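You operate a simulated robot arm through the tools that you are given. There is no shell and no other tool.

The job below is to be done with a simulated robot arm. You get a single attempt, and the scene is never put back.

TASK
At 5 bar, click the switch knob round till its lamp lights.
Fine: set the bar with the air knob; stop at the first mark where the lamp is lit; then air knob to zero and vent the test panel.

Only the result counts: the job must be done as asked and must still hold three seconds after the hand-in. Knocking over, shifting, dropping, spilling or breaking anything else fails it.

THE ROBOT
A 7-joint arm with a three-finger gripper, fixed in place. Base frame: the origin is at the foot of the arm, x ahead of it, y to its left, z up; the work surface is at about z = 0.84. Units: m, degrees, N and s.
Its first joint turns from -166.0 to 166.0 degrees. Payload 2.69 kg.
The TCP is the grasp point between the finger pads, 0.03 m short of the fingertips. In the tool frame z runs along the fingers and y along their closing line. Largest opening 0.128 m; the body of the gripper starts 0.117 m behind the TCP.
Orientation is that of the tool frame in the base frame, as [roll, pitch, yaw] about the fixed x, y, z axes, in that order (R = Rz(yaw) Ry(pitch) Rx(roll)). With the fingers straight down and closing along the base's y, the tool's x points along the base's -x, its y along +y and its z along -z.

THE INTERFACE
- The arm moves only by the tool nudge_tool. Its argument "moves" is a list of rows, each a list of 7 numbers: the shift along the base's x, y, z in units of 30 mm (1.0 is 30 mm), then the turn, a rotation vector about the base's x, y, z in units of 8 degrees (1.0 is 8 degrees), then the opening, from 0 (shut) to 1 (fully open). In form: [[tx, ty, tz, wx, wy, wz, fingers], ...]. A call has 1 to 20 rows; each row shifts and turns the commanded pose from where the row before left it. A call with a number of a shift or a turn outside -1 to 1 is refused whole. A row lasts 0.2 s, in which the tool goes at most 0.05 m and 8.6 degrees; a call with a longer step from one row to the next is refused whole, and so is a gripper value outside its range. Where a pose cannot be reached the arm comes as near as it can. A force on the tool above 60 N (or 10 N above the force at the start of the call, whichever is more), or a blocked arm, ends the call early, and 0.2 s more pass. The fingers move at their own pace and stop on an object; they squeeze with about 38 N. The grip force told is the motor's: it shows also when the fingers shut on nothing. Time passes only in rows, and 0.2 s behind the last, so rows that do not move let the fingers close. It gives the time, the measured TCP pose, the force on the tool (base axes), the opening and the grip force at its end, in the units of the frame above (readings bear some noise), with the torque about the TCP (base axes, N m) and any sound that the robot's microphone picked up.
- Cameras (640 x 400 px; columns grow to the right, rows downward): "scene" is fixed at [0.047, -0.4911, 1.6511]; the picture's right is [0.54, -0.84, 0.00], its down [-0.46, -0.30, -0.84] and it looks along [0.70, 0.46, -0.55] (base axes); focal length 323 px, centre (320, 200). "wrist" rides on the gripper at [0.058, 0.054, -0.131] in the tool frame; the picture's right is [-0.68, 0.74, 0.00], its down [-0.62, -0.57, -0.55] and it looks along [-0.40, -0.37, 0.84] (tool axes); focal length 234 px, centre (320, 200). There is no depth. A picture from a camera that has moved, and an enlarged one, comes with that camera's place and axes in the base frame and with its lens. The place of the scene camera against the robot may be out by one fixed shift of up to 0.012 m in any direction.
- get_image(camera): a new picture of that camera. The clock stands still meanwhile.
- lift_body(by): slides the trunk up (or, below 0, down) by that many m; the arm rides with it, the base frame stays. It gives what a move gives, with no picture.
- zoom(camera, box): a new picture of the part [left, top, right, bottom] of that camera's present view, enlarged. The clock stands still meanwhile.
- hand_in(): hands the job in; it is judged then, once.

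Nothing tells you positions but the pictures and the camera data. Unless the task says otherwise, let go and move clear before handing in.

The tools are called as name(argument=value, ...) on one line, values as JSON. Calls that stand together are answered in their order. nudge_tool: Moves the arm, as the interface text tells. Its arguments: {"type":"object","properties":{"moves":{"type":"array","items":{"type":"array","items":{"type":"number"}}}},"required":["moves"]} The other tools are called the same way: lift_body (by) slides the trunk up or down; get_image (camera) takes a picture; zoom (camera, box) takes an enlarged picture of a part of a camera's view; hand_in () hands the job in.

At the start:

```text
time_s: 0.0
ee_pos: [0.7522, -0.2075, 1.256]
orientation: [179.9, -0.1, 180.0]
wrist_force: [0.2, 0.4, -0.1]
ft_torque: [-0.06, 0.01, -0.02]
gripper_width: 0.1279
gripper_force: 0.0
trunk travel left (down, up): [-0.15, 0.2]
```

scene: 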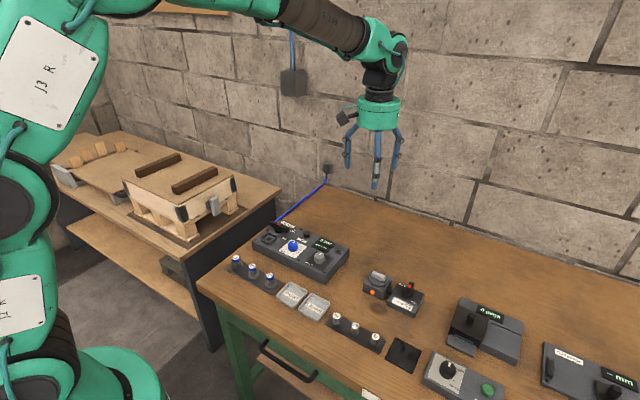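
wrist: 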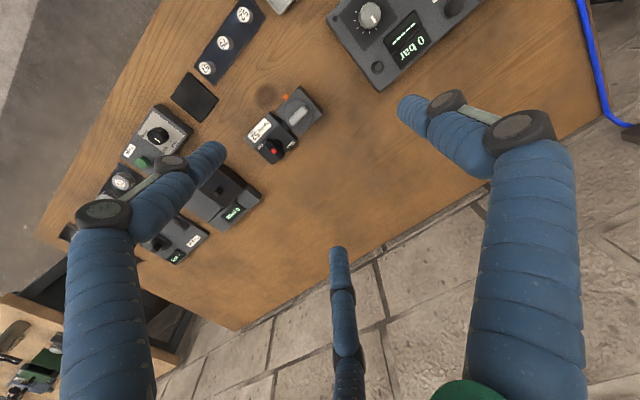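

I see a bench with several devices: a panel with a "0 bar" display at left (test panel), and several other devices. I'll zoom in to read them.

zoom(camera="scene", box=[240, 210, 360, 285])

zoom(camera="scene", box=[340, 255, 500, 355])

zoom(camera="scene", box=[400, 290, 640, 400])

zoom(camera="scene", box=[220, 250, 400, 362])

zoom(camera="wrist", box=[100, 0, 500, 250])

```text
5.33 times, centred on (300, 248) of scene
camera zoom: at [0.047, -0.4911, 1.6511], right [0.54, -0.84, 0.0], down [-0.46, -0.3, -0.84], along [0.7, 0.46, -0.55], focal length 1722 px, centre (427, -53)
```

zoom: 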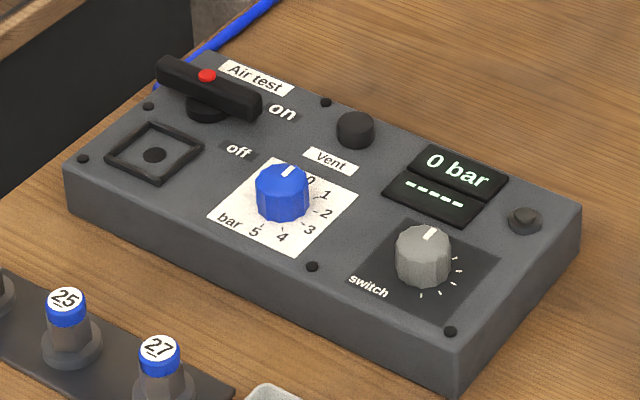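

```text
4.00 times, centred on (420, 305) of scene
camera zoom: at [0.047, -0.4911, 1.6511], right [0.54, -0.84, 0.0], down [-0.46, -0.3, -0.84], along [0.7, 0.46, -0.55], focal length 1291 px, centre (-80, -220)
```

zoom: 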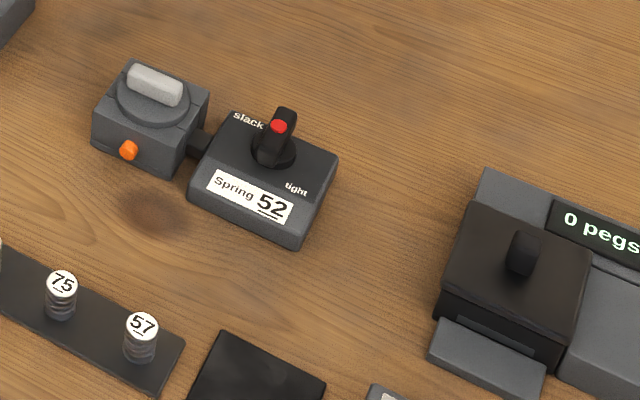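

```text
2.67 times, centred on (520, 345) of scene
camera zoom: at [0.047, -0.4911, 1.6511], right [0.54, -0.84, 0.0], down [-0.46, -0.3, -0.84], along [0.7, 0.46, -0.55], focal length 861 px, centre (-213, -187)
```

zoom: 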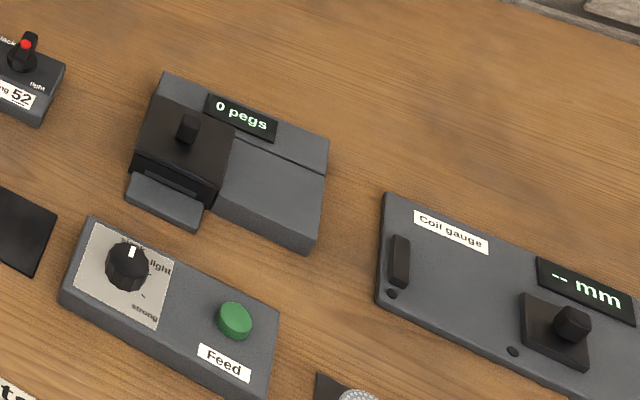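

```text
3.56 times, centred on (310, 306) of scene
camera zoom: at [0.047, -0.4911, 1.6511], right [0.54, -0.84, 0.0], down [-0.46, -0.3, -0.84], along [0.7, 0.46, -0.55], focal length 1148 px, centre (356, -177)
```

zoom: 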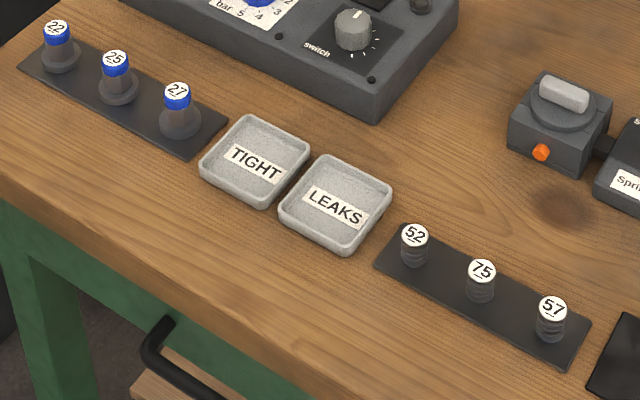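

```text
1.60 times, centred on (300, 125) of wrist
camera zoom: at [0.6934, -0.1532, 1.3869], right [0.68, 0.74, 0.0], down [0.62, -0.57, 0.55], along [0.4, -0.37, -0.84], focal length 375 px, centre (352, 320)
```

zoom: 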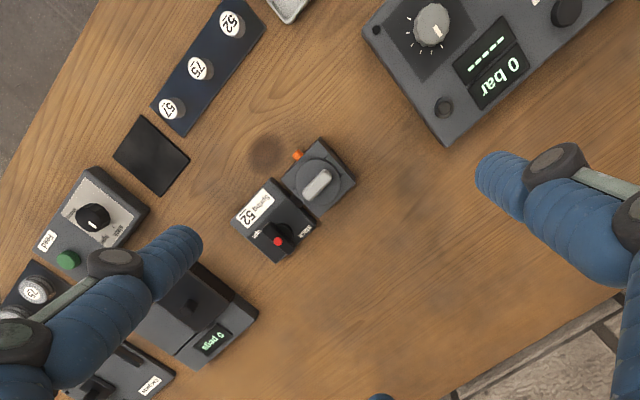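

The left device is the "Air test" panel: blue air knob (0–5 bar), grey switch knob with marks, Vent button, lever and a small lamp. I'll test the fingers in free air while moving over the panel, for a close look.

nudge_tool(moves=[[-0.3, 0.98, -0.6, 0, 0, 0, 0], [-0.3, 0.98, -0.6, 0, 0, 0, 0], [-0.3, 0.98, -0.6, 0, 0, 0, 0], [-0.3, 0.98, -0.6, 0, 0, 0, 0], [-0.3, 0.98, -0.6, 0, 0, 0, 0], [-0.3, 0.98, -0.6, 0, 0, 0, 0], [-0.3, 0.98, -0.6, 0, 0, 0, 0], [0, 0, 0, 0, 0, 0, 0]])

get_image(camera="wrist")

get_image(camera="scene")

```text
time_s: 1.8
ee_pos: [0.6889, -0.0016, 1.1297]
orientation: [180.0, 0.0, -179.9]
wrist_force: [-0.6, 0.0, -0.2]
ft_torque: [-0.05, 0.01, 0.01]
gripper_width: 0.002
gripper_force: 30.8
trunk travel left (down, up): [-0.15, 0.2]
```

```text
taken
camera wrist: at [0.6301, 0.0533, 1.262], right [0.68, 0.74, 0.0], down [0.62, -0.57, 0.55], along [0.4, -0.37, -0.84], focal length 234 px, centre (320, 200)
```

wrist: 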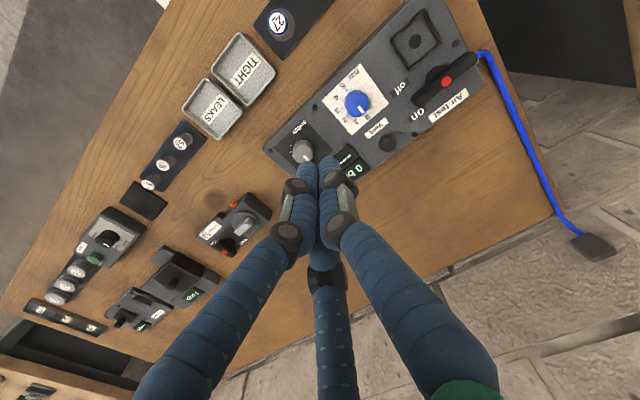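

```text
taken
```

scene: 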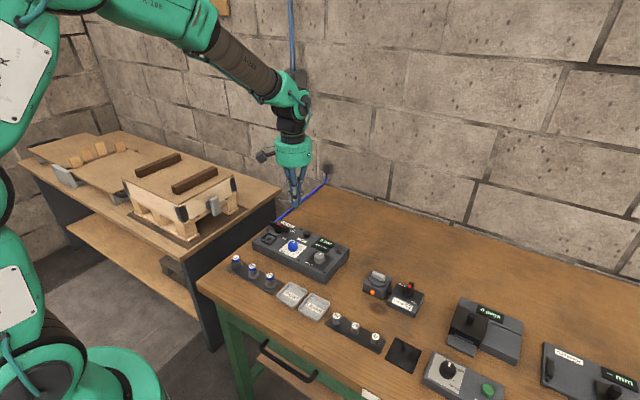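

The fingers close like a three-jaw chuck onto the centre, good for knobs. I zoom on the panel from here.

zoom(camera="wrist", box=[255, 0, 495, 150])

zoom(camera="wrist", box=[260, 80, 400, 200])

zoom(camera="scene", box=[245, 210, 325, 260])

```text
2.67 times, centred on (375, 75) of wrist
camera zoom: at [0.6301, 0.0533, 1.262], right [0.68, 0.74, 0.0], down [0.62, -0.57, 0.55], along [0.4, -0.37, -0.84], focal length 624 px, centre (173, 533)
```

zoom: 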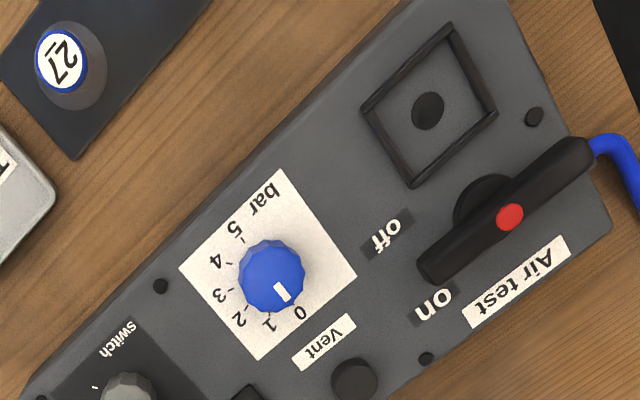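

```text
3.33 times, centred on (330, 140) of wrist
camera zoom: at [0.6301, 0.0533, 1.262], right [0.68, 0.74, 0.0], down [0.62, -0.57, 0.55], along [0.4, -0.37, -0.84], focal length 781 px, centre (287, 400)
```

zoom: 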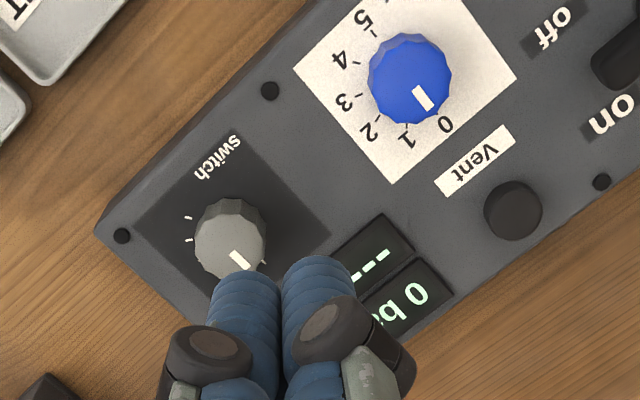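

```text
8.00 times, centred on (285, 235) of scene
camera zoom: at [0.047, -0.4911, 1.6511], right [0.54, -0.84, 0.0], down [-0.46, -0.3, -0.84], along [0.7, 0.46, -0.55], focal length 2583 px, centre (600, -80)
```

zoom: 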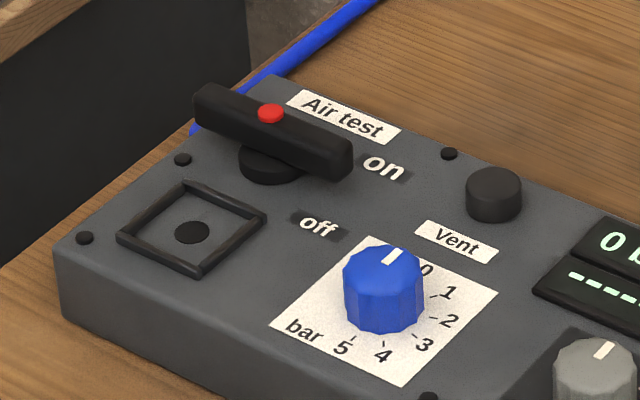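

The lever points at "on", the air knob is at 0, and marks rise clockwise (seen from above). I estimate the air knob near (0.714, 0.049), the switch knob near (0.716, -0.063) and Vent near (0.80, 0.048). Next I go above the air knob with open fingers for a better fix.

nudge_tool(moves=[[0.28, 0.56, -0.6, 0, 0, 0, 1], [0.28, 0.56, -0.6, 0, 0, 0, 1], [0.28, 0.56, -0.6, 0, 0, 0, 1], [0, 0, 0, 0, 0, 0, 1]])

get_image(camera="wrist")

zoom(camera="wrist", box=[220, 60, 420, 185])

```text
time_s: 2.8
ee_pos: [0.7129, 0.0503, 1.0754]
orientation: [-180.0, 0.0, -180.0]
wrist_force: [0.2, -0.7, 0.1]
ft_torque: [-0.04, 0.03, -0.01]
gripper_width: 0.1278
gripper_force: 0.0
trunk travel left (down, up): [-0.15, 0.2]
```

```text
taken
camera wrist: at [0.6547, 0.1036, 1.2074], right [0.68, 0.74, 0.0], down [0.62, -0.57, 0.55], along [0.4, -0.37, -0.84], focal length 234 px, centre (320, 200)
```

wrist: 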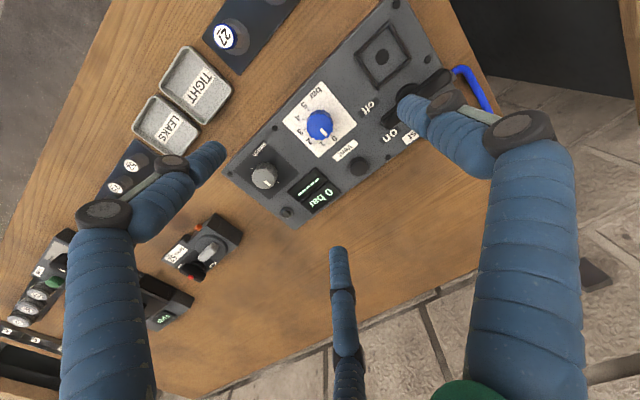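

```text
3.20 times, centred on (320, 122) of wrist
camera zoom: at [0.6547, 0.1036, 1.2074], right [0.68, 0.74, 0.0], down [0.62, -0.57, 0.55], along [0.4, -0.37, -0.84], focal length 749 px, centre (320, 448)
```

zoom: 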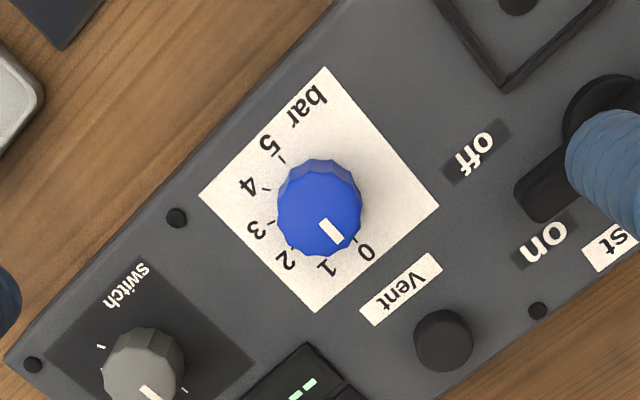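

From ray fits, the air knob is at about (0.716, 0.047), top z ≈ 0.91–0.918, panel top z ≈ 0.885. Dial 0 points along +x and 5 along -x, 36° per bar, clockwise. I go lower to refine.

nudge_tool(moves=[[0.06, -0.05, -0.95, 0, 0, 0, 1], [0.06, -0.05, -0.95, 0, 0, 0, 1], [0, 0, -0.95, 0, 0, 0, 1], [0, 0, 0, 0, 0, 0, 1]])

get_image(camera="wrist")

zoom(camera="wrist", box=[240, 90, 400, 190])

```text
time_s: 3.8
ee_pos: [0.7188, 0.0453, 0.9879]
orientation: [180.0, 0.0, -180.0]
wrist_force: [0.3, 0.1, 0.3]
ft_torque: [-0.02, 0.03, 0.0]
gripper_width: 0.1283
gripper_force: 0.0
trunk travel left (down, up): [-0.15, 0.2]
```

```text
taken
camera wrist: at [0.6599, 0.0997, 1.1196], right [0.68, 0.74, 0.0], down [0.62, -0.57, 0.55], along [0.4, -0.37, -0.84], focal length 234 px, centre (320, 200)
```

wrist: 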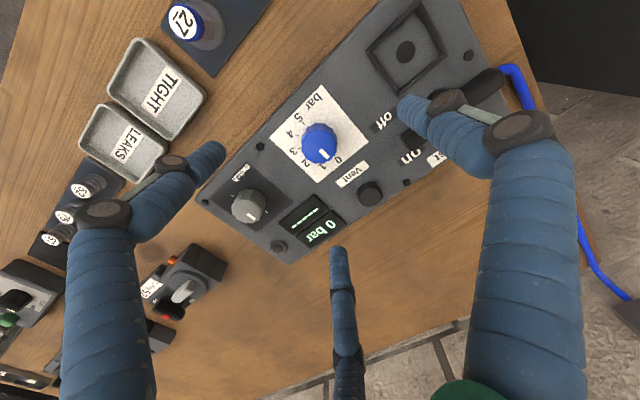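

```text
4.00 times, centred on (320, 140) of wrist
camera zoom: at [0.6599, 0.0997, 1.1196], right [0.68, 0.74, 0.0], down [0.62, -0.57, 0.55], along [0.4, -0.37, -0.84], focal length 937 px, centre (320, 440)
```

zoom: 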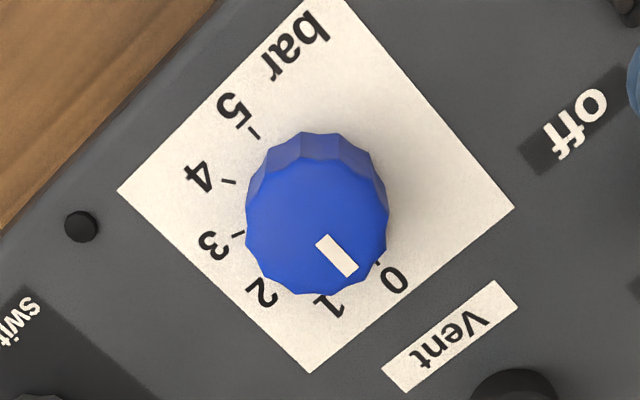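

The knob top centre triangulates to about (0.7155, 0.048, 0.914), diameter ≈33 mm. I partly close the fingers, centre over the knob and drop so the tips are just above it, then check.

nudge_tool(moves=[[-0.07, 0.06, 0, 0, 0, 0, 0.5], [0, 0, -0.6, 0, 0, 0, 0.5], [0, 0, -0.6, 0, 0, 0, 0.5], [0, 0, 0, 0, 0, 0, 0.5]])

get_image(camera="wrist")

zoom(camera="scene", box=[230, 160, 390, 260])

```text
time_s: 4.8
ee_pos: [0.7172, 0.0484, 0.9523]
orientation: [-180.0, -0.1, -179.9]
wrist_force: [-0.1, 0.3, -0.7]
ft_torque: [0.0, 0.04, 0.0]
gripper_width: 0.064
gripper_force: 0.1
trunk travel left (down, up): [-0.15, 0.2]
```

```text
taken
camera wrist: at [0.6587, 0.103, 1.084], right [0.68, 0.74, 0.0], down [0.62, -0.57, 0.55], along [0.4, -0.37, -0.84], focal length 234 px, centre (320, 200)
```

wrist: 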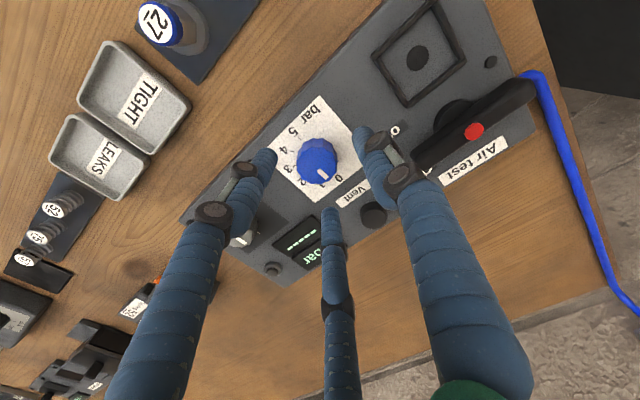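

```text
4.00 times, centred on (310, 210) of scene
camera zoom: at [0.047, -0.4911, 1.6511], right [0.54, -0.84, 0.0], down [-0.46, -0.3, -0.84], along [0.7, 0.46, -0.55], focal length 1291 px, centre (360, 160)
```

zoom: 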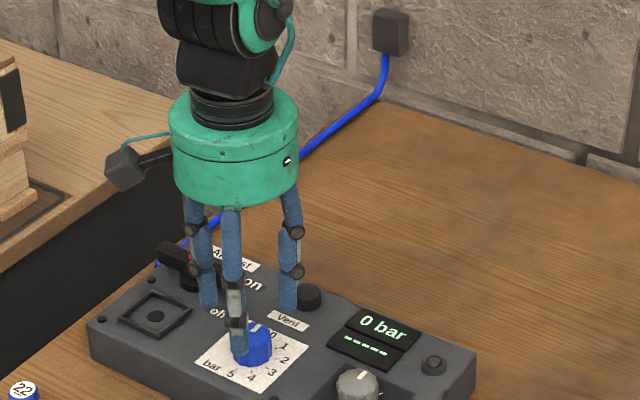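

The fingers stand around the knob; I zoom to check the centring before descending.

zoom(camera="wrist", box=[256, 120, 384, 200])

```text
5.00 times, centred on (320, 160) of wrist
camera zoom: at [0.6587, 0.103, 1.084], right [0.68, 0.74, 0.0], down [0.62, -0.57, 0.55], along [0.4, -0.37, -0.84], focal length 1171 px, centre (320, 400)
```

zoom: 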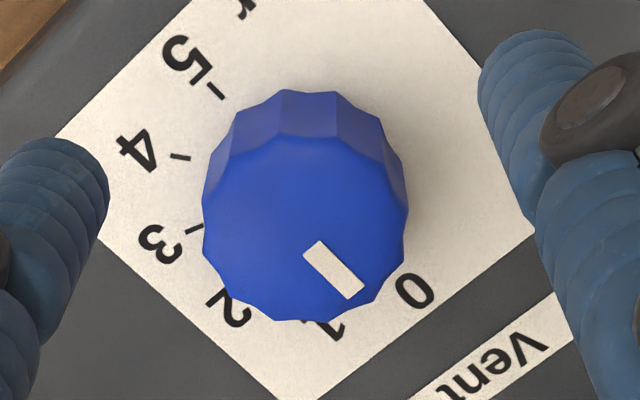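

The knob sits about 2.4 mm toward -x of the tool axis; I correct this, descend to tips ≈0.893 and close on it.

nudge_tool(moves=[[-0.08, 0, 0, 0, 0, 0, 0.5], [0, 0, -0.5, 0, 0, 0, 0.5], [0, 0, -0.45, 0, 0, 0, 0.5], [0, 0, 0, 0, 0, 0, 0.5], [0, 0, 0, 0, 0, 0, 0], [0, 0, 0, 0, 0, 0, 0], [0, 0, 0, 0, 0, 0, 0]])

get_image(camera="wrist")

zoom(camera="scene", box=[230, 200, 350, 275])

```text
time_s: 6.4
ee_pos: [0.7173, 0.0462, 0.9259]
orientation: [-179.9, 0.2, -180.0]
wrist_force: [35.0, -37.0, -7.9]
ft_torque: [-1.12, -1.03, 0.03]
gripper_width: 0.0333
gripper_force: 37.8
trunk travel left (down, up): [-0.15, 0.2]
```

```text
taken
camera wrist: at [0.6588, 0.0995, 1.0573], right [0.68, 0.74, 0.0], down [0.61, -0.57, 0.55], along [0.41, -0.37, -0.84], focal length 234 px, centre (320, 200)
```

wrist: 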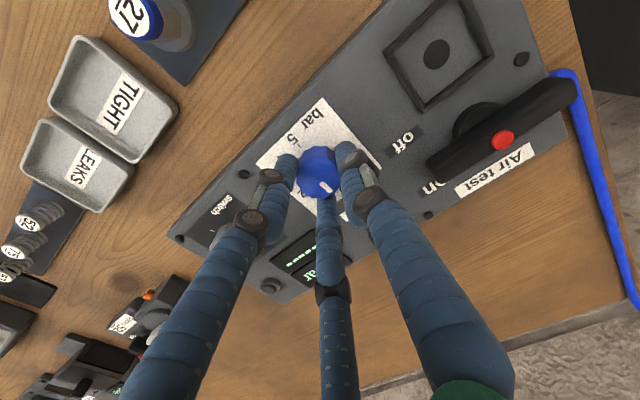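

```text
5.33 times, centred on (290, 238) of scene
camera zoom: at [0.047, -0.4911, 1.6511], right [0.54, -0.84, 0.0], down [-0.46, -0.3, -0.84], along [0.7, 0.46, -0.55], focal length 1722 px, centre (480, 0)
```

zoom: 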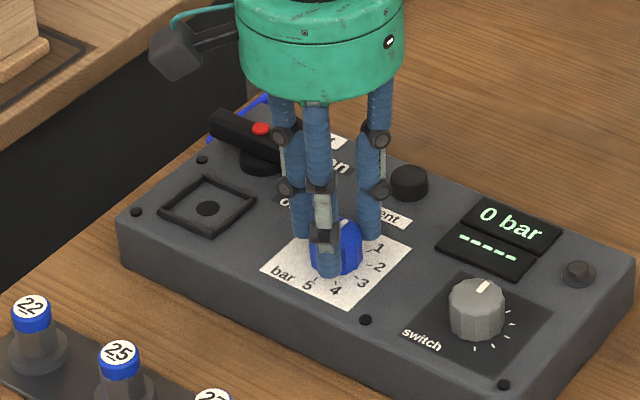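

The grip shows a side load of (35, -37) N, so the true knob centre lies a bit toward +x/-y (as the dial labels suggested). I relieve it in small steps.

nudge_tool(moves=[[0.06, -0.06, 0, 0, 0, 0, 0], [0, 0, 0, 0, 0, 0, 0]])

```text
time_s: 7.0
ee_pos: [0.7186, 0.0461, 0.927]
orientation: [179.9, 0.1, 180.0]
wrist_force: [34.5, -21.7, -0.7]
ft_torque: [-0.52, -0.8, 0.01]
gripper_width: 0.033
gripper_force: 44.8
trunk travel left (down, up): [-0.15, 0.2]
```

The load falls; I continue relieving it.

nudge_tool(moves=[[0.08, -0.06, 0, 0, 0, 0, 0], [0, 0, 0, 0, 0, 0, 0]])

```text
time_s: 7.6
ee_pos: [0.7172, 0.0463, 0.9253]
orientation: [180.0, 0.0, -180.0]
wrist_force: [16.0, 5.5, 15.3]
ft_torque: [0.39, -0.34, 0.03]
gripper_width: 0.0329
gripper_force: 44.7
trunk travel left (down, up): [-0.15, 0.2]
```

nudge_tool(moves=[[0.06, 0.01, 0.02, 0, 0, 0, 0], [0, 0, 0, 0, 0, 0, 0]])

zoom(camera="wrist", box=[240, 100, 400, 200])

```text
time_s: 8.2
ee_pos: [0.7187, 0.045, 0.927]
orientation: [-179.9, -0.1, 180.0]
wrist_force: [0.5, 9.1, 17.7]
ft_torque: [0.46, 0.31, 0.01]
gripper_width: 0.0329
gripper_force: 44.1
trunk travel left (down, up): [-0.15, 0.2]
```

```text
4.00 times, centred on (320, 150) of wrist
camera zoom: at [0.6598, 0.099, 1.0574], right [0.68, 0.74, 0.0], down [0.62, -0.57, 0.55], along [0.4, -0.37, -0.84], focal length 937 px, centre (320, 400)
```

zoom: 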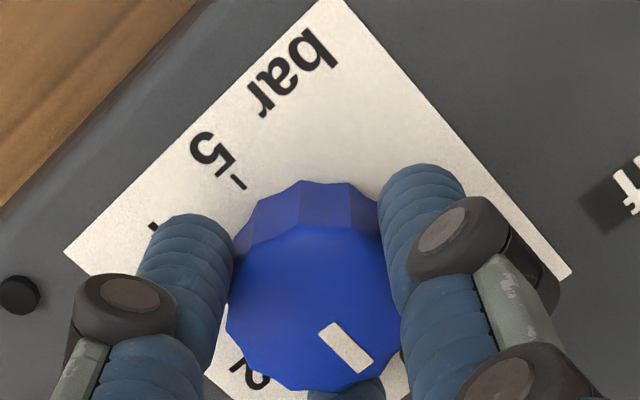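

The knob is now held with little side load. I turn clockwise 36° (toward 1 bar) and check the display.

nudge_tool(moves=[[0, 0, 0, 0, 0, -0.9, 0], [0, 0, 0, 0, 0, -0.9, 0], [0, 0, 0, 0, 0, -0.9, 0], [0, 0, 0, 0, 0, -0.9, 0], [0, 0, 0, 0, 0, -0.9, 0], [0, 0, 0, 0, 0, 0, 0]])

zoom(camera="scene", box=[230, 200, 350, 275])

get_image(camera="wrist")

```text
time_s: 9.6
ee_pos: [0.7187, 0.0446, 0.9245]
orientation: [-180.0, 0.0, 143.9]
wrist_force: [-6.4, 6.4, 13.2]
ft_torque: [0.04, 0.19, 0.03]
gripper_width: 0.0332
gripper_force: 44.5
trunk travel left (down, up): [-0.15, 0.2]
```

```text
5.33 times, centred on (290, 238) of scene
camera zoom: at [0.047, -0.4911, 1.6511], right [0.54, -0.84, 0.0], down [-0.46, -0.3, -0.84], along [0.7, 0.46, -0.55], focal length 1722 px, centre (480, 0)
```

zoom: 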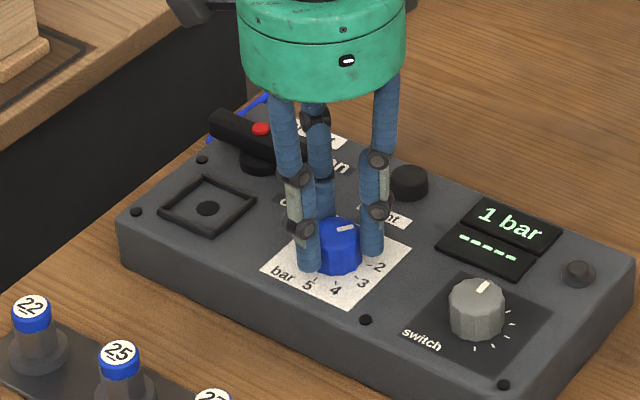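

```text
taken
camera wrist: at [0.7024, 0.1231, 1.0572], right [0.98, 0.2, 0.0], down [0.16, -0.82, 0.55], along [0.11, -0.54, -0.84], focal length 234 px, centre (320, 200)
```

wrist: 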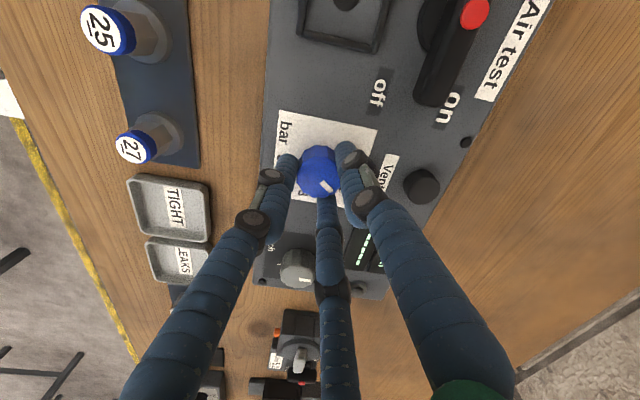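

The display reads 1 bar, so 36° per bar holds. I continue clockwise by two more bars.

nudge_tool(moves=[[0, 0, 0, 0, 0, -0.9, 0], [0, 0, 0, 0, 0, -0.9, 0], [0, 0, 0, 0, 0, -0.9, 0], [0, 0, 0, 0, 0, -0.9, 0], [0, 0, 0, 0, 0, -0.9, 0], [0, 0, 0, 0, 0, -0.9, 0], [0, 0, 0, 0, 0, -0.9, 0], [0, 0, 0, 0, 0, -0.9, 0], [0, 0, 0, 0, 0, -0.9, 0], [0, 0, 0, 0, 0, -0.9, 0], [0, 0, 0, 0, 0, 0, 0]])

zoom(camera="scene", box=[230, 200, 350, 275])

```text
time_s: 12.0
ee_pos: [0.7185, 0.0453, 0.9262]
orientation: [-180.0, 0.1, 71.9]
wrist_force: [-17.6, 3.4, -1.5]
ft_torque: [0.02, 0.59, 0.01]
gripper_width: 0.0328
gripper_force: 44.9
trunk travel left (down, up): [-0.15, 0.2]
```

```text
5.33 times, centred on (290, 238) of scene
camera zoom: at [0.047, -0.4911, 1.6511], right [0.54, -0.84, 0.0], down [-0.46, -0.3, -0.84], along [0.7, 0.46, -0.55], focal length 1722 px, centre (480, 0)
```

zoom: 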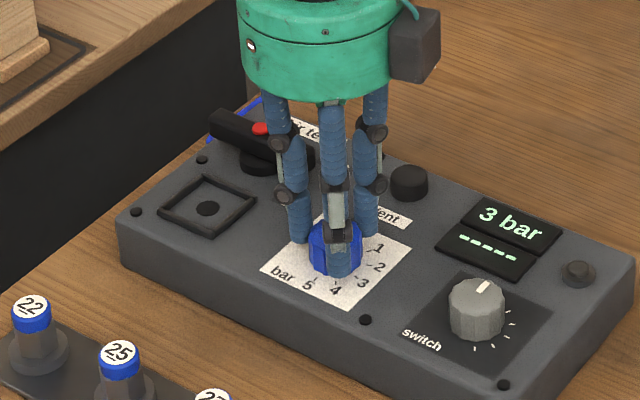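

It reads 3 bar and the arm still turns freely. Two more bars to go.

nudge_tool(moves=[[-0.03, 0, 0, 0, 0, -0.9, 0], [0, 0, 0, 0, 0, -0.9, 0], [0, 0, 0, 0, 0, -0.9, 0], [0, 0, 0, 0, 0, -0.9, 0], [0, 0, 0, 0, 0, -0.9, 0], [0, 0, 0, 0, 0, 0, 0]])

zoom(camera="scene", box=[230, 200, 350, 275])

```text
time_s: 13.4
ee_pos: [0.7176, 0.0455, 0.9261]
orientation: [-180.0, 0.0, 36.0]
wrist_force: [-8.6, 3.0, -4.7]
ft_torque: [0.11, 0.3, 0.01]
gripper_width: 0.0329
gripper_force: 45.1
trunk travel left (down, up): [-0.15, 0.2]
```

```text
5.33 times, centred on (290, 238) of scene
camera zoom: at [0.047, -0.4911, 1.6511], right [0.54, -0.84, 0.0], down [-0.46, -0.3, -0.84], along [0.7, 0.46, -0.55], focal length 1722 px, centre (480, 0)
```

zoom: 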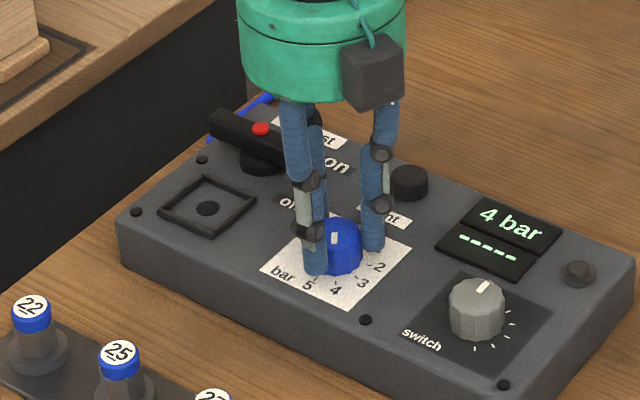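

4 bar now. One more.

nudge_tool(moves=[[-0.02, 0, 0, 0, 0, -0.9, 0], [0, 0, 0, 0, 0, -0.9, 0], [0, 0, 0, 0, 0, -0.9, 0], [0, 0, 0, 0, 0, -0.9, 0], [0, 0, 0, 0, 0, -0.9, 0], [0, 0, 0, 0, 0, 0, 0]])

zoom(camera="scene", box=[230, 200, 350, 275])

get_image(camera="wrist")

```text
time_s: 14.4
ee_pos: [0.7176, 0.0448, 0.9295]
orientation: [-179.4, -0.5, 10.0]
wrist_force: [20.7, 6.8, -16.5]
ft_torque: [-0.17, -1.18, 0.01]
gripper_width: 0.0335
gripper_force: 44.8
out of reach, approached as far as the arm can: row 4, 5
trunk travel left (down, up): [-0.15, 0.2]
stopped in row 5: the force on the tool passed its limit at 74 N (the readings are from after the stop); the commanded pose is now the measured one
```

```text
5.33 times, centred on (290, 238) of scene
camera zoom: at [0.047, -0.4911, 1.6511], right [0.54, -0.84, 0.0], down [-0.46, -0.3, -0.84], along [0.7, 0.46, -0.55], focal length 1722 px, centre (480, 0)
```

zoom: 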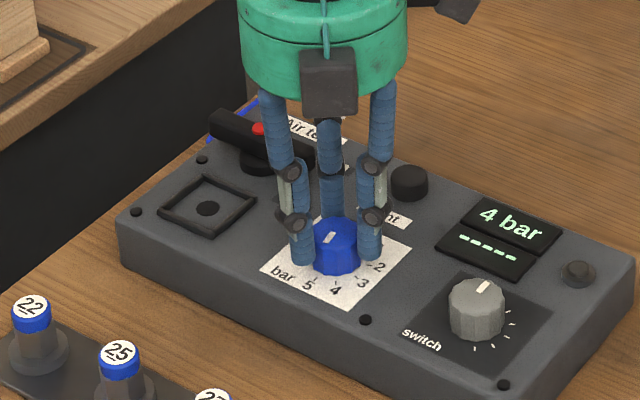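

```text
taken
camera wrist: at [0.7835, 0.0004, 1.0597], right [-0.54, -0.84, -0.01], down [-0.71, 0.44, 0.55], along [-0.46, 0.3, -0.84], focal length 234 px, centre (320, 200)
```

wrist: 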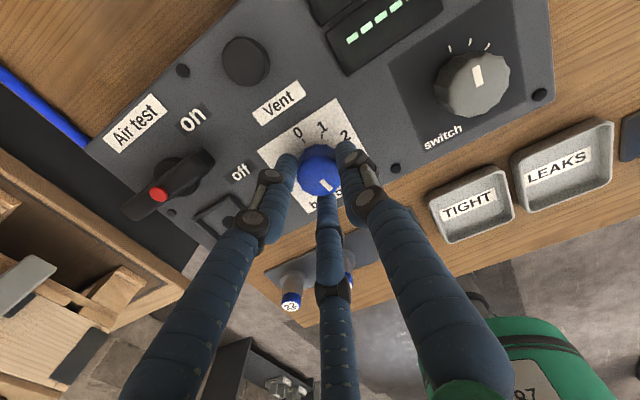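

The wrist joint hit its limit near yaw 12° with the knob at ~4.7 bar. I release, turn the tool back +96° with fingers open, straighten the small tilt, and look.

nudge_tool(moves=[[0, 0, 0, 0, 0, 0, 0.5], [0, 0, 0, 0, 0, 0, 0.5], [0.02, 0, -0.05, -0.085, 0.049, 0, 0.5], [0, 0, 0, 0, 0, 1, 0.5], [0, 0, 0, 0, 0, 1, 0.5], [0, 0, 0, 0, 0, 1, 0.5], [0, 0, 0, 0, 0, 1, 0.5], [0, 0, 0, 0, 0, 1, 0.5], [0, 0, 0, 0, 0, 1, 0.5], [0, 0, 0, 0, 0, 1, 0.5], [0, 0, 0, 0, 0, 1, 0.5], [0, 0, 0, 0, 0, 1, 0.5], [0, 0, 0, 0, 0, 1, 0.5], [0, 0, 0, 0, 0, 1, 0.5], [0, 0, 0, 0, 0, 1, 0.5], [0, 0, 0, 0, 0, 0, 0.5]])

get_image(camera="wrist")

zoom(camera="scene", box=[230, 200, 350, 275])

zoom(camera="wrist", box=[240, 110, 400, 210])

```text
time_s: 17.8
ee_pos: [0.7139, 0.0437, 0.9276]
orientation: [-180.0, 0.1, 106.2]
wrist_force: [0.3, -0.7, 0.0]
ft_torque: [0.01, 0.01, 0.0]
gripper_width: 0.064
gripper_force: 0.0
out of reach, approached as far as the arm can: row 3
trunk travel left (down, up): [-0.15, 0.2]
```

```text
taken
camera wrist: at [0.7496, 0.1151, 1.0589], right [0.89, -0.45, 0.0], down [-0.37, -0.75, 0.55], along [-0.24, -0.49, -0.84], focal length 234 px, centre (320, 200)
```

wrist: 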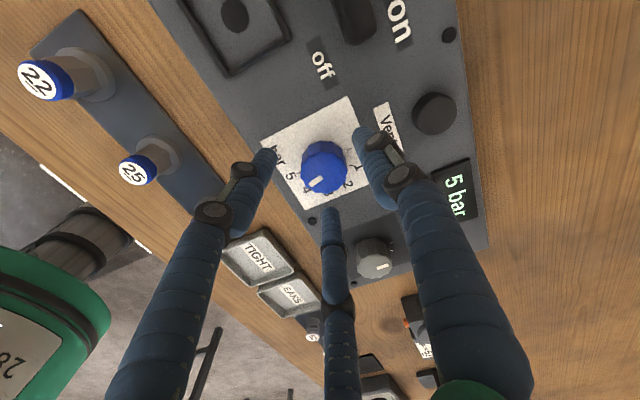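

```text
5.33 times, centred on (290, 238) of scene
camera zoom: at [0.047, -0.4911, 1.6511], right [0.54, -0.84, 0.0], down [-0.46, -0.3, -0.84], along [0.7, 0.46, -0.55], focal length 1722 px, centre (480, 0)
```

zoom: 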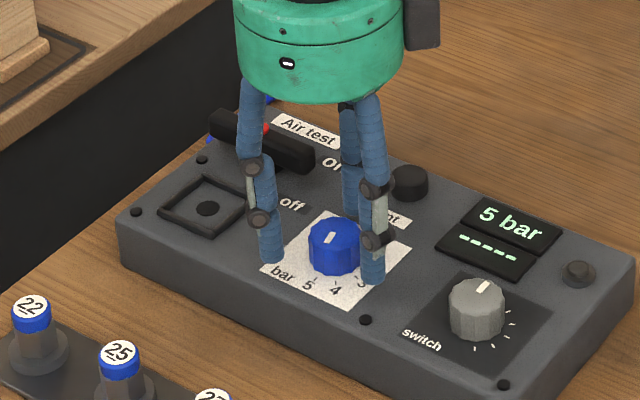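

```text
4.00 times, centred on (320, 160) of wrist
camera zoom: at [0.7496, 0.1151, 1.0589], right [0.89, -0.45, 0.0], down [-0.37, -0.75, 0.55], along [-0.24, -0.49, -0.84], focal length 937 px, centre (320, 360)
```

zoom: 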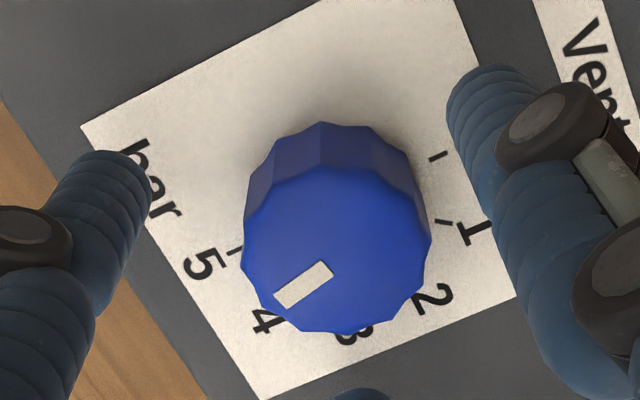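

The display already reads 5 bar, but the pointer seems about 10° short of the 5 mark. I re-centre (tool is ~4 mm off in x), grip, and check the load before turning the last bit.

nudge_tool(moves=[[0.127, 0.045, 0, 0, 0, 0, 0.5], [0, 0, 0, 0, 0, 0, 0.5], [0, 0, 0, 0, 0, 0, 0], [0, 0, 0, 0, 0, 0, 0], [0, 0, 0, 0, 0, 0, 0]])

```text
time_s: 19.0
ee_pos: [0.7179, 0.0454, 0.927]
orientation: [179.9, 0.1, 106.0]
wrist_force: [-0.9, 2.4, 0.0]
ft_torque: [0.07, -0.01, 0.01]
gripper_width: 0.0329
gripper_force: 45.2
trunk travel left (down, up): [-0.15, 0.2]
```

Well centred now (almost no side load). I turn clockwise in small steps toward the 5 mark, watching force/torque.

nudge_tool(moves=[[0, 0, 0, 0, 0, -0.6, 0], [0, 0, 0, 0, 0, -0.6, 0], [0, 0, 0, 0, 0, 0, 0]])

zoom(camera="scene", box=[230, 200, 350, 275])

zoom(camera="wrist", box=[240, 110, 400, 210])

```text
time_s: 19.8
ee_pos: [0.7179, 0.0439, 0.9266]
orientation: [180.0, 0.1, 96.4]
wrist_force: [-1.7, 2.4, 0.8]
ft_torque: [0.05, 0.03, -0.02]
gripper_width: 0.0332
gripper_force: 45.2
trunk travel left (down, up): [-0.15, 0.2]
```

```text
5.33 times, centred on (290, 238) of scene
camera zoom: at [0.047, -0.4911, 1.6511], right [0.54, -0.84, 0.0], down [-0.46, -0.3, -0.84], along [0.7, 0.46, -0.55], focal length 1722 px, centre (480, 0)
```

zoom: 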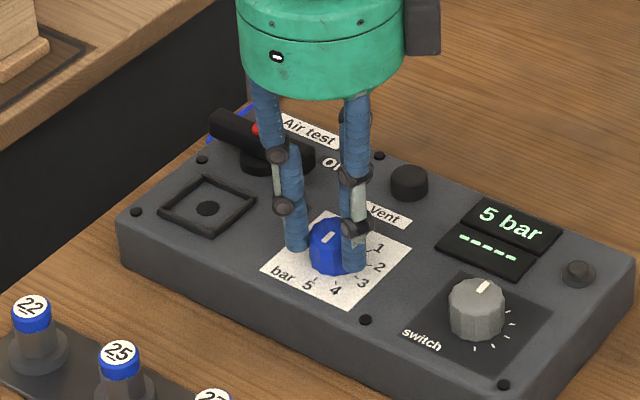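

```text
4.00 times, centred on (320, 160) of wrist
camera zoom: at [0.7648, 0.1093, 1.0588], right [0.81, -0.59, 0.0], down [-0.49, -0.67, 0.55], along [-0.32, -0.44, -0.84], focal length 937 px, centre (320, 360)
```

zoom: 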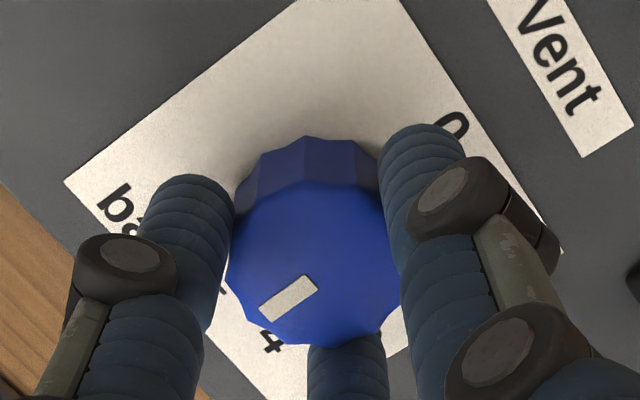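

Pointer now computes to ≈ -178° (5 mark at -180°) and the display reads 5 bar. I release, lift, turn the wrist back to yaw 180° and go over the switch knob.

nudge_tool(moves=[[0, 0, 0, 0, 0, 0, 0.5], [0, 0, 0, 0, 0, 0, 0.5], [0, 0, 1, 0, 0, 0, 0.5], [0, 0, 1, 0, 0, 0, 0.5], [0, -0.93, 0, 0, 0, 0.95, 0.5], [0, -0.93, 0, 0, 0, 0.95, 0.5], [0, -0.93, 0, 0, 0, 0.95, 0.5], [0, -0.93, 0, 0, 0, 0.95, 0.5], [0, 0, 0, 0, 0, 0.95, 0.8], [0, 0, 0, 0, 0, 0.95, 0.8], [0, 0, 0, 0, 0, 0.95, 0.8], [0, 0, 0, 0, 0, 0.95, 0.8], [0, 0, 0, 0, 0, 0.95, 0.8], [0, 0, 0, 0, 0, 0.95, 0.8], [0, 0, 0, 0, 0, 0.95, 0.8], [0, 0, 0, 0, 0, 0, 0.8]])

get_image(camera="wrist")

zoom(camera="wrist", box=[240, 90, 400, 190])

zoom(camera="scene", box=[240, 210, 360, 285])

```text
time_s: 23.2
ee_pos: [0.7194, -0.0676, 0.9878]
orientation: [179.9, 0.2, -179.9]
wrist_force: [-0.5, 0.3, 0.4]
ft_torque: [-0.01, 0.0, -0.02]
gripper_width: 0.1024
gripper_force: 0.1
trunk travel left (down, up): [-0.15, 0.2]
```

```text
taken
camera wrist: at [0.66, -0.0134, 1.1188], right [0.68, 0.74, 0.0], down [0.62, -0.56, 0.55], along [0.41, -0.37, -0.84], focal length 234 px, centre (320, 200)
```

wrist: 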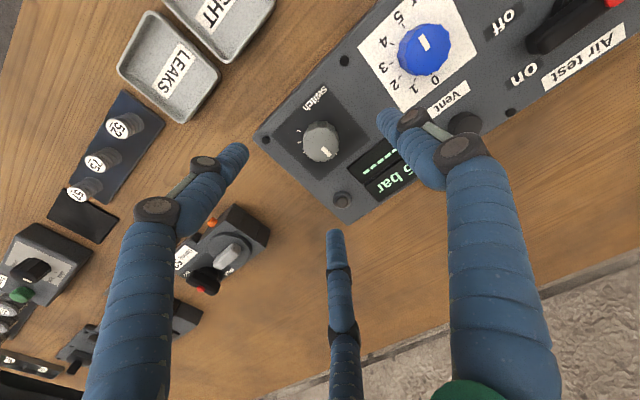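

```text
4.00 times, centred on (320, 140) of wrist
camera zoom: at [0.66, -0.0134, 1.1188], right [0.68, 0.74, 0.0], down [0.62, -0.56, 0.55], along [0.41, -0.37, -0.84], focal length 937 px, centre (320, 440)
```

zoom: 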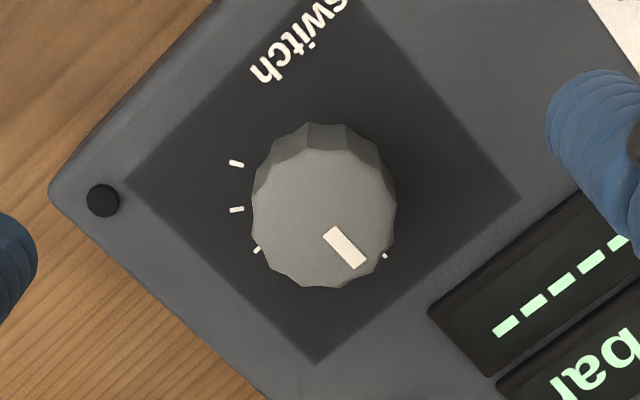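

```text
5.33 times, centred on (300, 248) of scene
camera zoom: at [0.047, -0.4911, 1.6511], right [0.54, -0.84, 0.0], down [-0.46, -0.3, -0.84], along [0.7, 0.46, -0.55], focal length 1722 px, centre (427, -53)
```

zoom: 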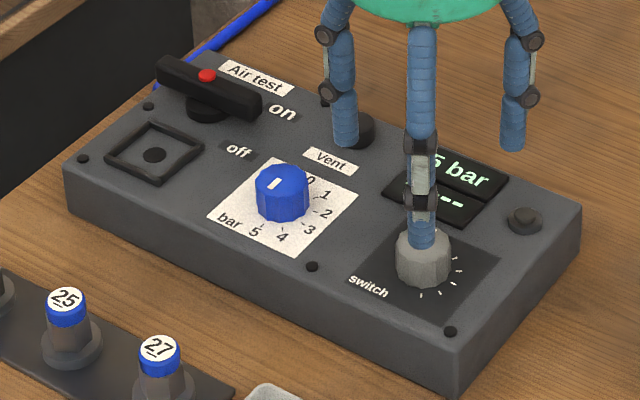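

The switch knob has marks every 30° clockwise, from +x (0°) to -150°, and its pointer is at the first mark with the lamp dark. I estimate its centre at (0.718, -0.065); I centre, descend and grip.

nudge_tool(moves=[[-0.04, 0.07, 0, 0, 0, 0, 0.5], [0, 0, -0.7, 0, 0, 0, 0.5], [0, 0, -0.7, 0, 0, 0, 0.5], [0, 0, -0.6, 0, 0, 0, 0.5], [0, 0, 0, 0, 0, 0, 0.5], [0, 0, 0, 0, 0, 0, 0.32], [0, 0, 0, 0, 0, 0, 0.32]])

get_image(camera="wrist")

zoom(camera="wrist", box=[240, 110, 400, 210])

```text
time_s: 24.8
ee_pos: [0.7166, -0.0636, 0.9267]
orientation: [-180.0, 0.0, -180.0]
wrist_force: [0.1, 0.1, 0.2]
ft_torque: [0.0, 0.05, -0.01]
gripper_width: 0.0409
gripper_force: 0.1
trunk travel left (down, up): [-0.15, 0.2]
```

```text
taken
camera wrist: at [0.6587, -0.0104, 1.0586], right [0.68, 0.74, 0.0], down [0.61, -0.57, 0.55], along [0.41, -0.37, -0.84], focal length 234 px, centre (320, 200)
```

wrist: 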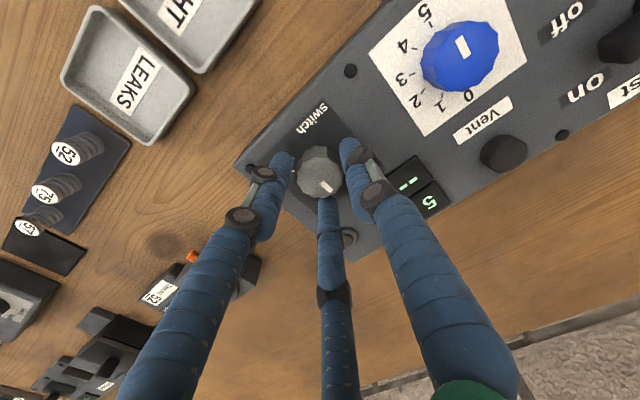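

```text
4.00 times, centred on (320, 160) of wrist
camera zoom: at [0.6587, -0.0104, 1.0586], right [0.68, 0.74, 0.0], down [0.61, -0.57, 0.55], along [0.41, -0.37, -0.84], focal length 937 px, centre (320, 360)
```

zoom: 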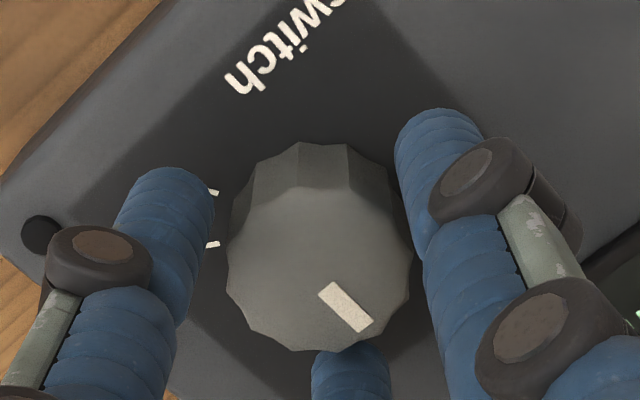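

It looks well centred between the fingers. I close gently and read the load.

nudge_tool(moves=[[0, 0, 0, 0, 0, 0, 0], [0, 0, 0, 0, 0, 0, 0]])

zoom(camera="scene", box=[260, 210, 380, 285])

```text
time_s: 25.4
ee_pos: [0.718, -0.0658, 0.9284]
orientation: [-180.0, 0.1, 180.0]
wrist_force: [3.0, -7.9, -2.4]
ft_torque: [-0.36, -0.21, 0.04]
gripper_width: 0.033
gripper_force: 44.8
trunk travel left (down, up): [-0.15, 0.2]
```

```text
5.33 times, centred on (320, 248) of scene
camera zoom: at [0.047, -0.4911, 1.6511], right [0.54, -0.84, 0.0], down [-0.46, -0.3, -0.84], along [0.7, 0.46, -0.55], focal length 1722 px, centre (320, -53)
```

zoom: 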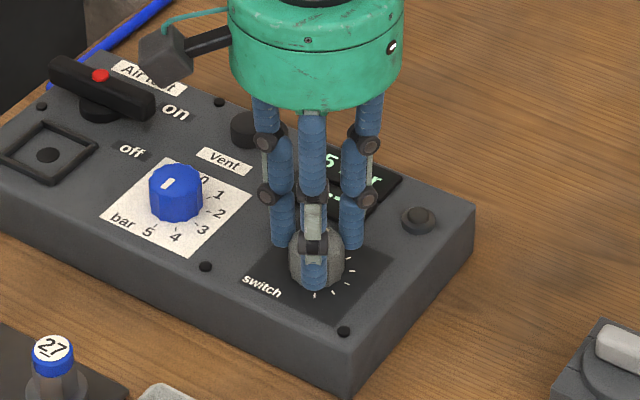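

Grip is centred, lamp (at the panel's right edge) dark. I click clockwise one mark (30°) and check the lamp.

nudge_tool(moves=[[0.01, -0.03, 0, 0, 0, -0.75, 0], [0, 0, 0, 0, 0, -0.75, 0], [0, 0, 0, 0, 0, -0.75, 0], [0, 0, 0, 0, 0, -0.75, 0], [0, 0, 0, 0, 0, -0.75, 0], [0, 0, 0, 0, 0, 0, 0], [0, 0, 0, 0, 0, 0, 0]])

zoom(camera="scene", box=[260, 210, 380, 285])

get_image(camera="wrist")

```text
time_s: 27.0
ee_pos: [0.7184, -0.0662, 0.9281]
orientation: [-179.9, 0.1, 150.0]
wrist_force: [11.1, 17.0, -8.0]
ft_torque: [0.66, -0.38, 0.0]
gripper_width: 0.033
gripper_force: 45.2
trunk travel left (down, up): [-0.15, 0.2]
```

```text
5.33 times, centred on (320, 248) of scene
camera zoom: at [0.047, -0.4911, 1.6511], right [0.54, -0.84, 0.0], down [-0.46, -0.3, -0.84], along [0.7, 0.46, -0.55], focal length 1722 px, centre (320, -53)
```

zoom: 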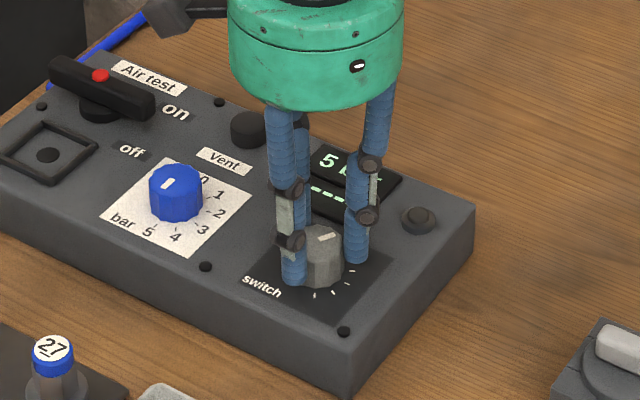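

```text
taken
camera wrist: at [0.6941, 0.0111, 1.0586], right [0.95, 0.3, 0.0], down [0.25, -0.8, 0.55], along [0.16, -0.52, -0.84], focal length 234 px, centre (320, 200)
```

wrist: 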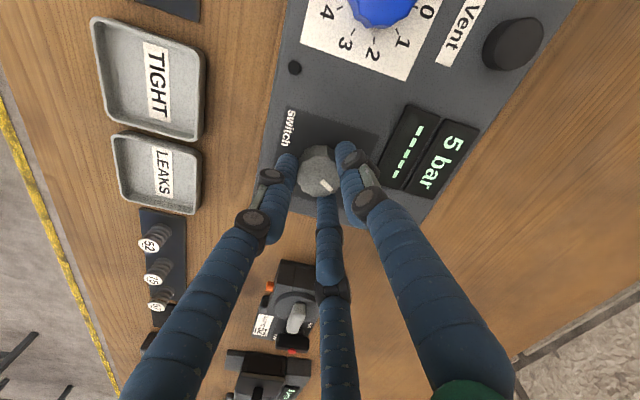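

Still dark at the second mark. Next click.

nudge_tool(moves=[[0.02, 0.03, 0, 0, 0, -0.75, 0], [0, 0, 0, 0, 0, -0.75, 0], [0, 0, 0, 0, 0, -0.75, 0], [0, 0, 0, 0, 0, -0.75, 0], [0, 0, 0, 0, 0, -0.75, 0], [0, 0, 0, 0, 0, 0, 0], [0, 0, 0, 0, 0, 0, 0]])

zoom(camera="scene", box=[260, 210, 380, 285])

zoom(camera="wrist", box=[240, 110, 400, 210])

```text
time_s: 28.6
ee_pos: [0.7188, -0.0653, 0.927]
orientation: [180.0, 0.1, 119.9]
wrist_force: [-3.7, -4.1, 1.4]
ft_torque: [-0.39, 0.27, -0.06]
gripper_width: 0.0332
gripper_force: 45.4
trunk travel left (down, up): [-0.15, 0.2]
```

```text
5.33 times, centred on (320, 248) of scene
camera zoom: at [0.047, -0.4911, 1.6511], right [0.54, -0.84, 0.0], down [-0.46, -0.3, -0.84], along [0.7, 0.46, -0.55], focal length 1722 px, centre (320, -53)
```

zoom: 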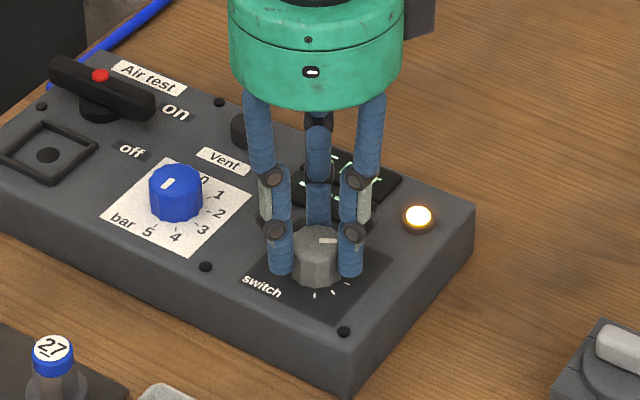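

```text
4.00 times, centred on (320, 160) of wrist
camera zoom: at [0.7353, 0.0128, 1.0586], right [0.98, -0.22, 0.0], down [-0.18, -0.82, 0.55], along [-0.12, -0.54, -0.84], focal length 937 px, centre (320, 360)
```

zoom: 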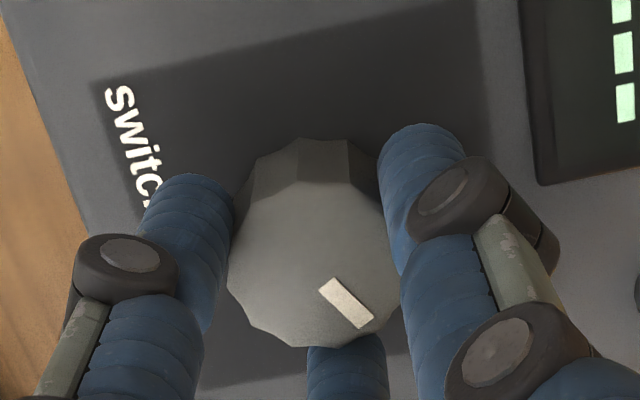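

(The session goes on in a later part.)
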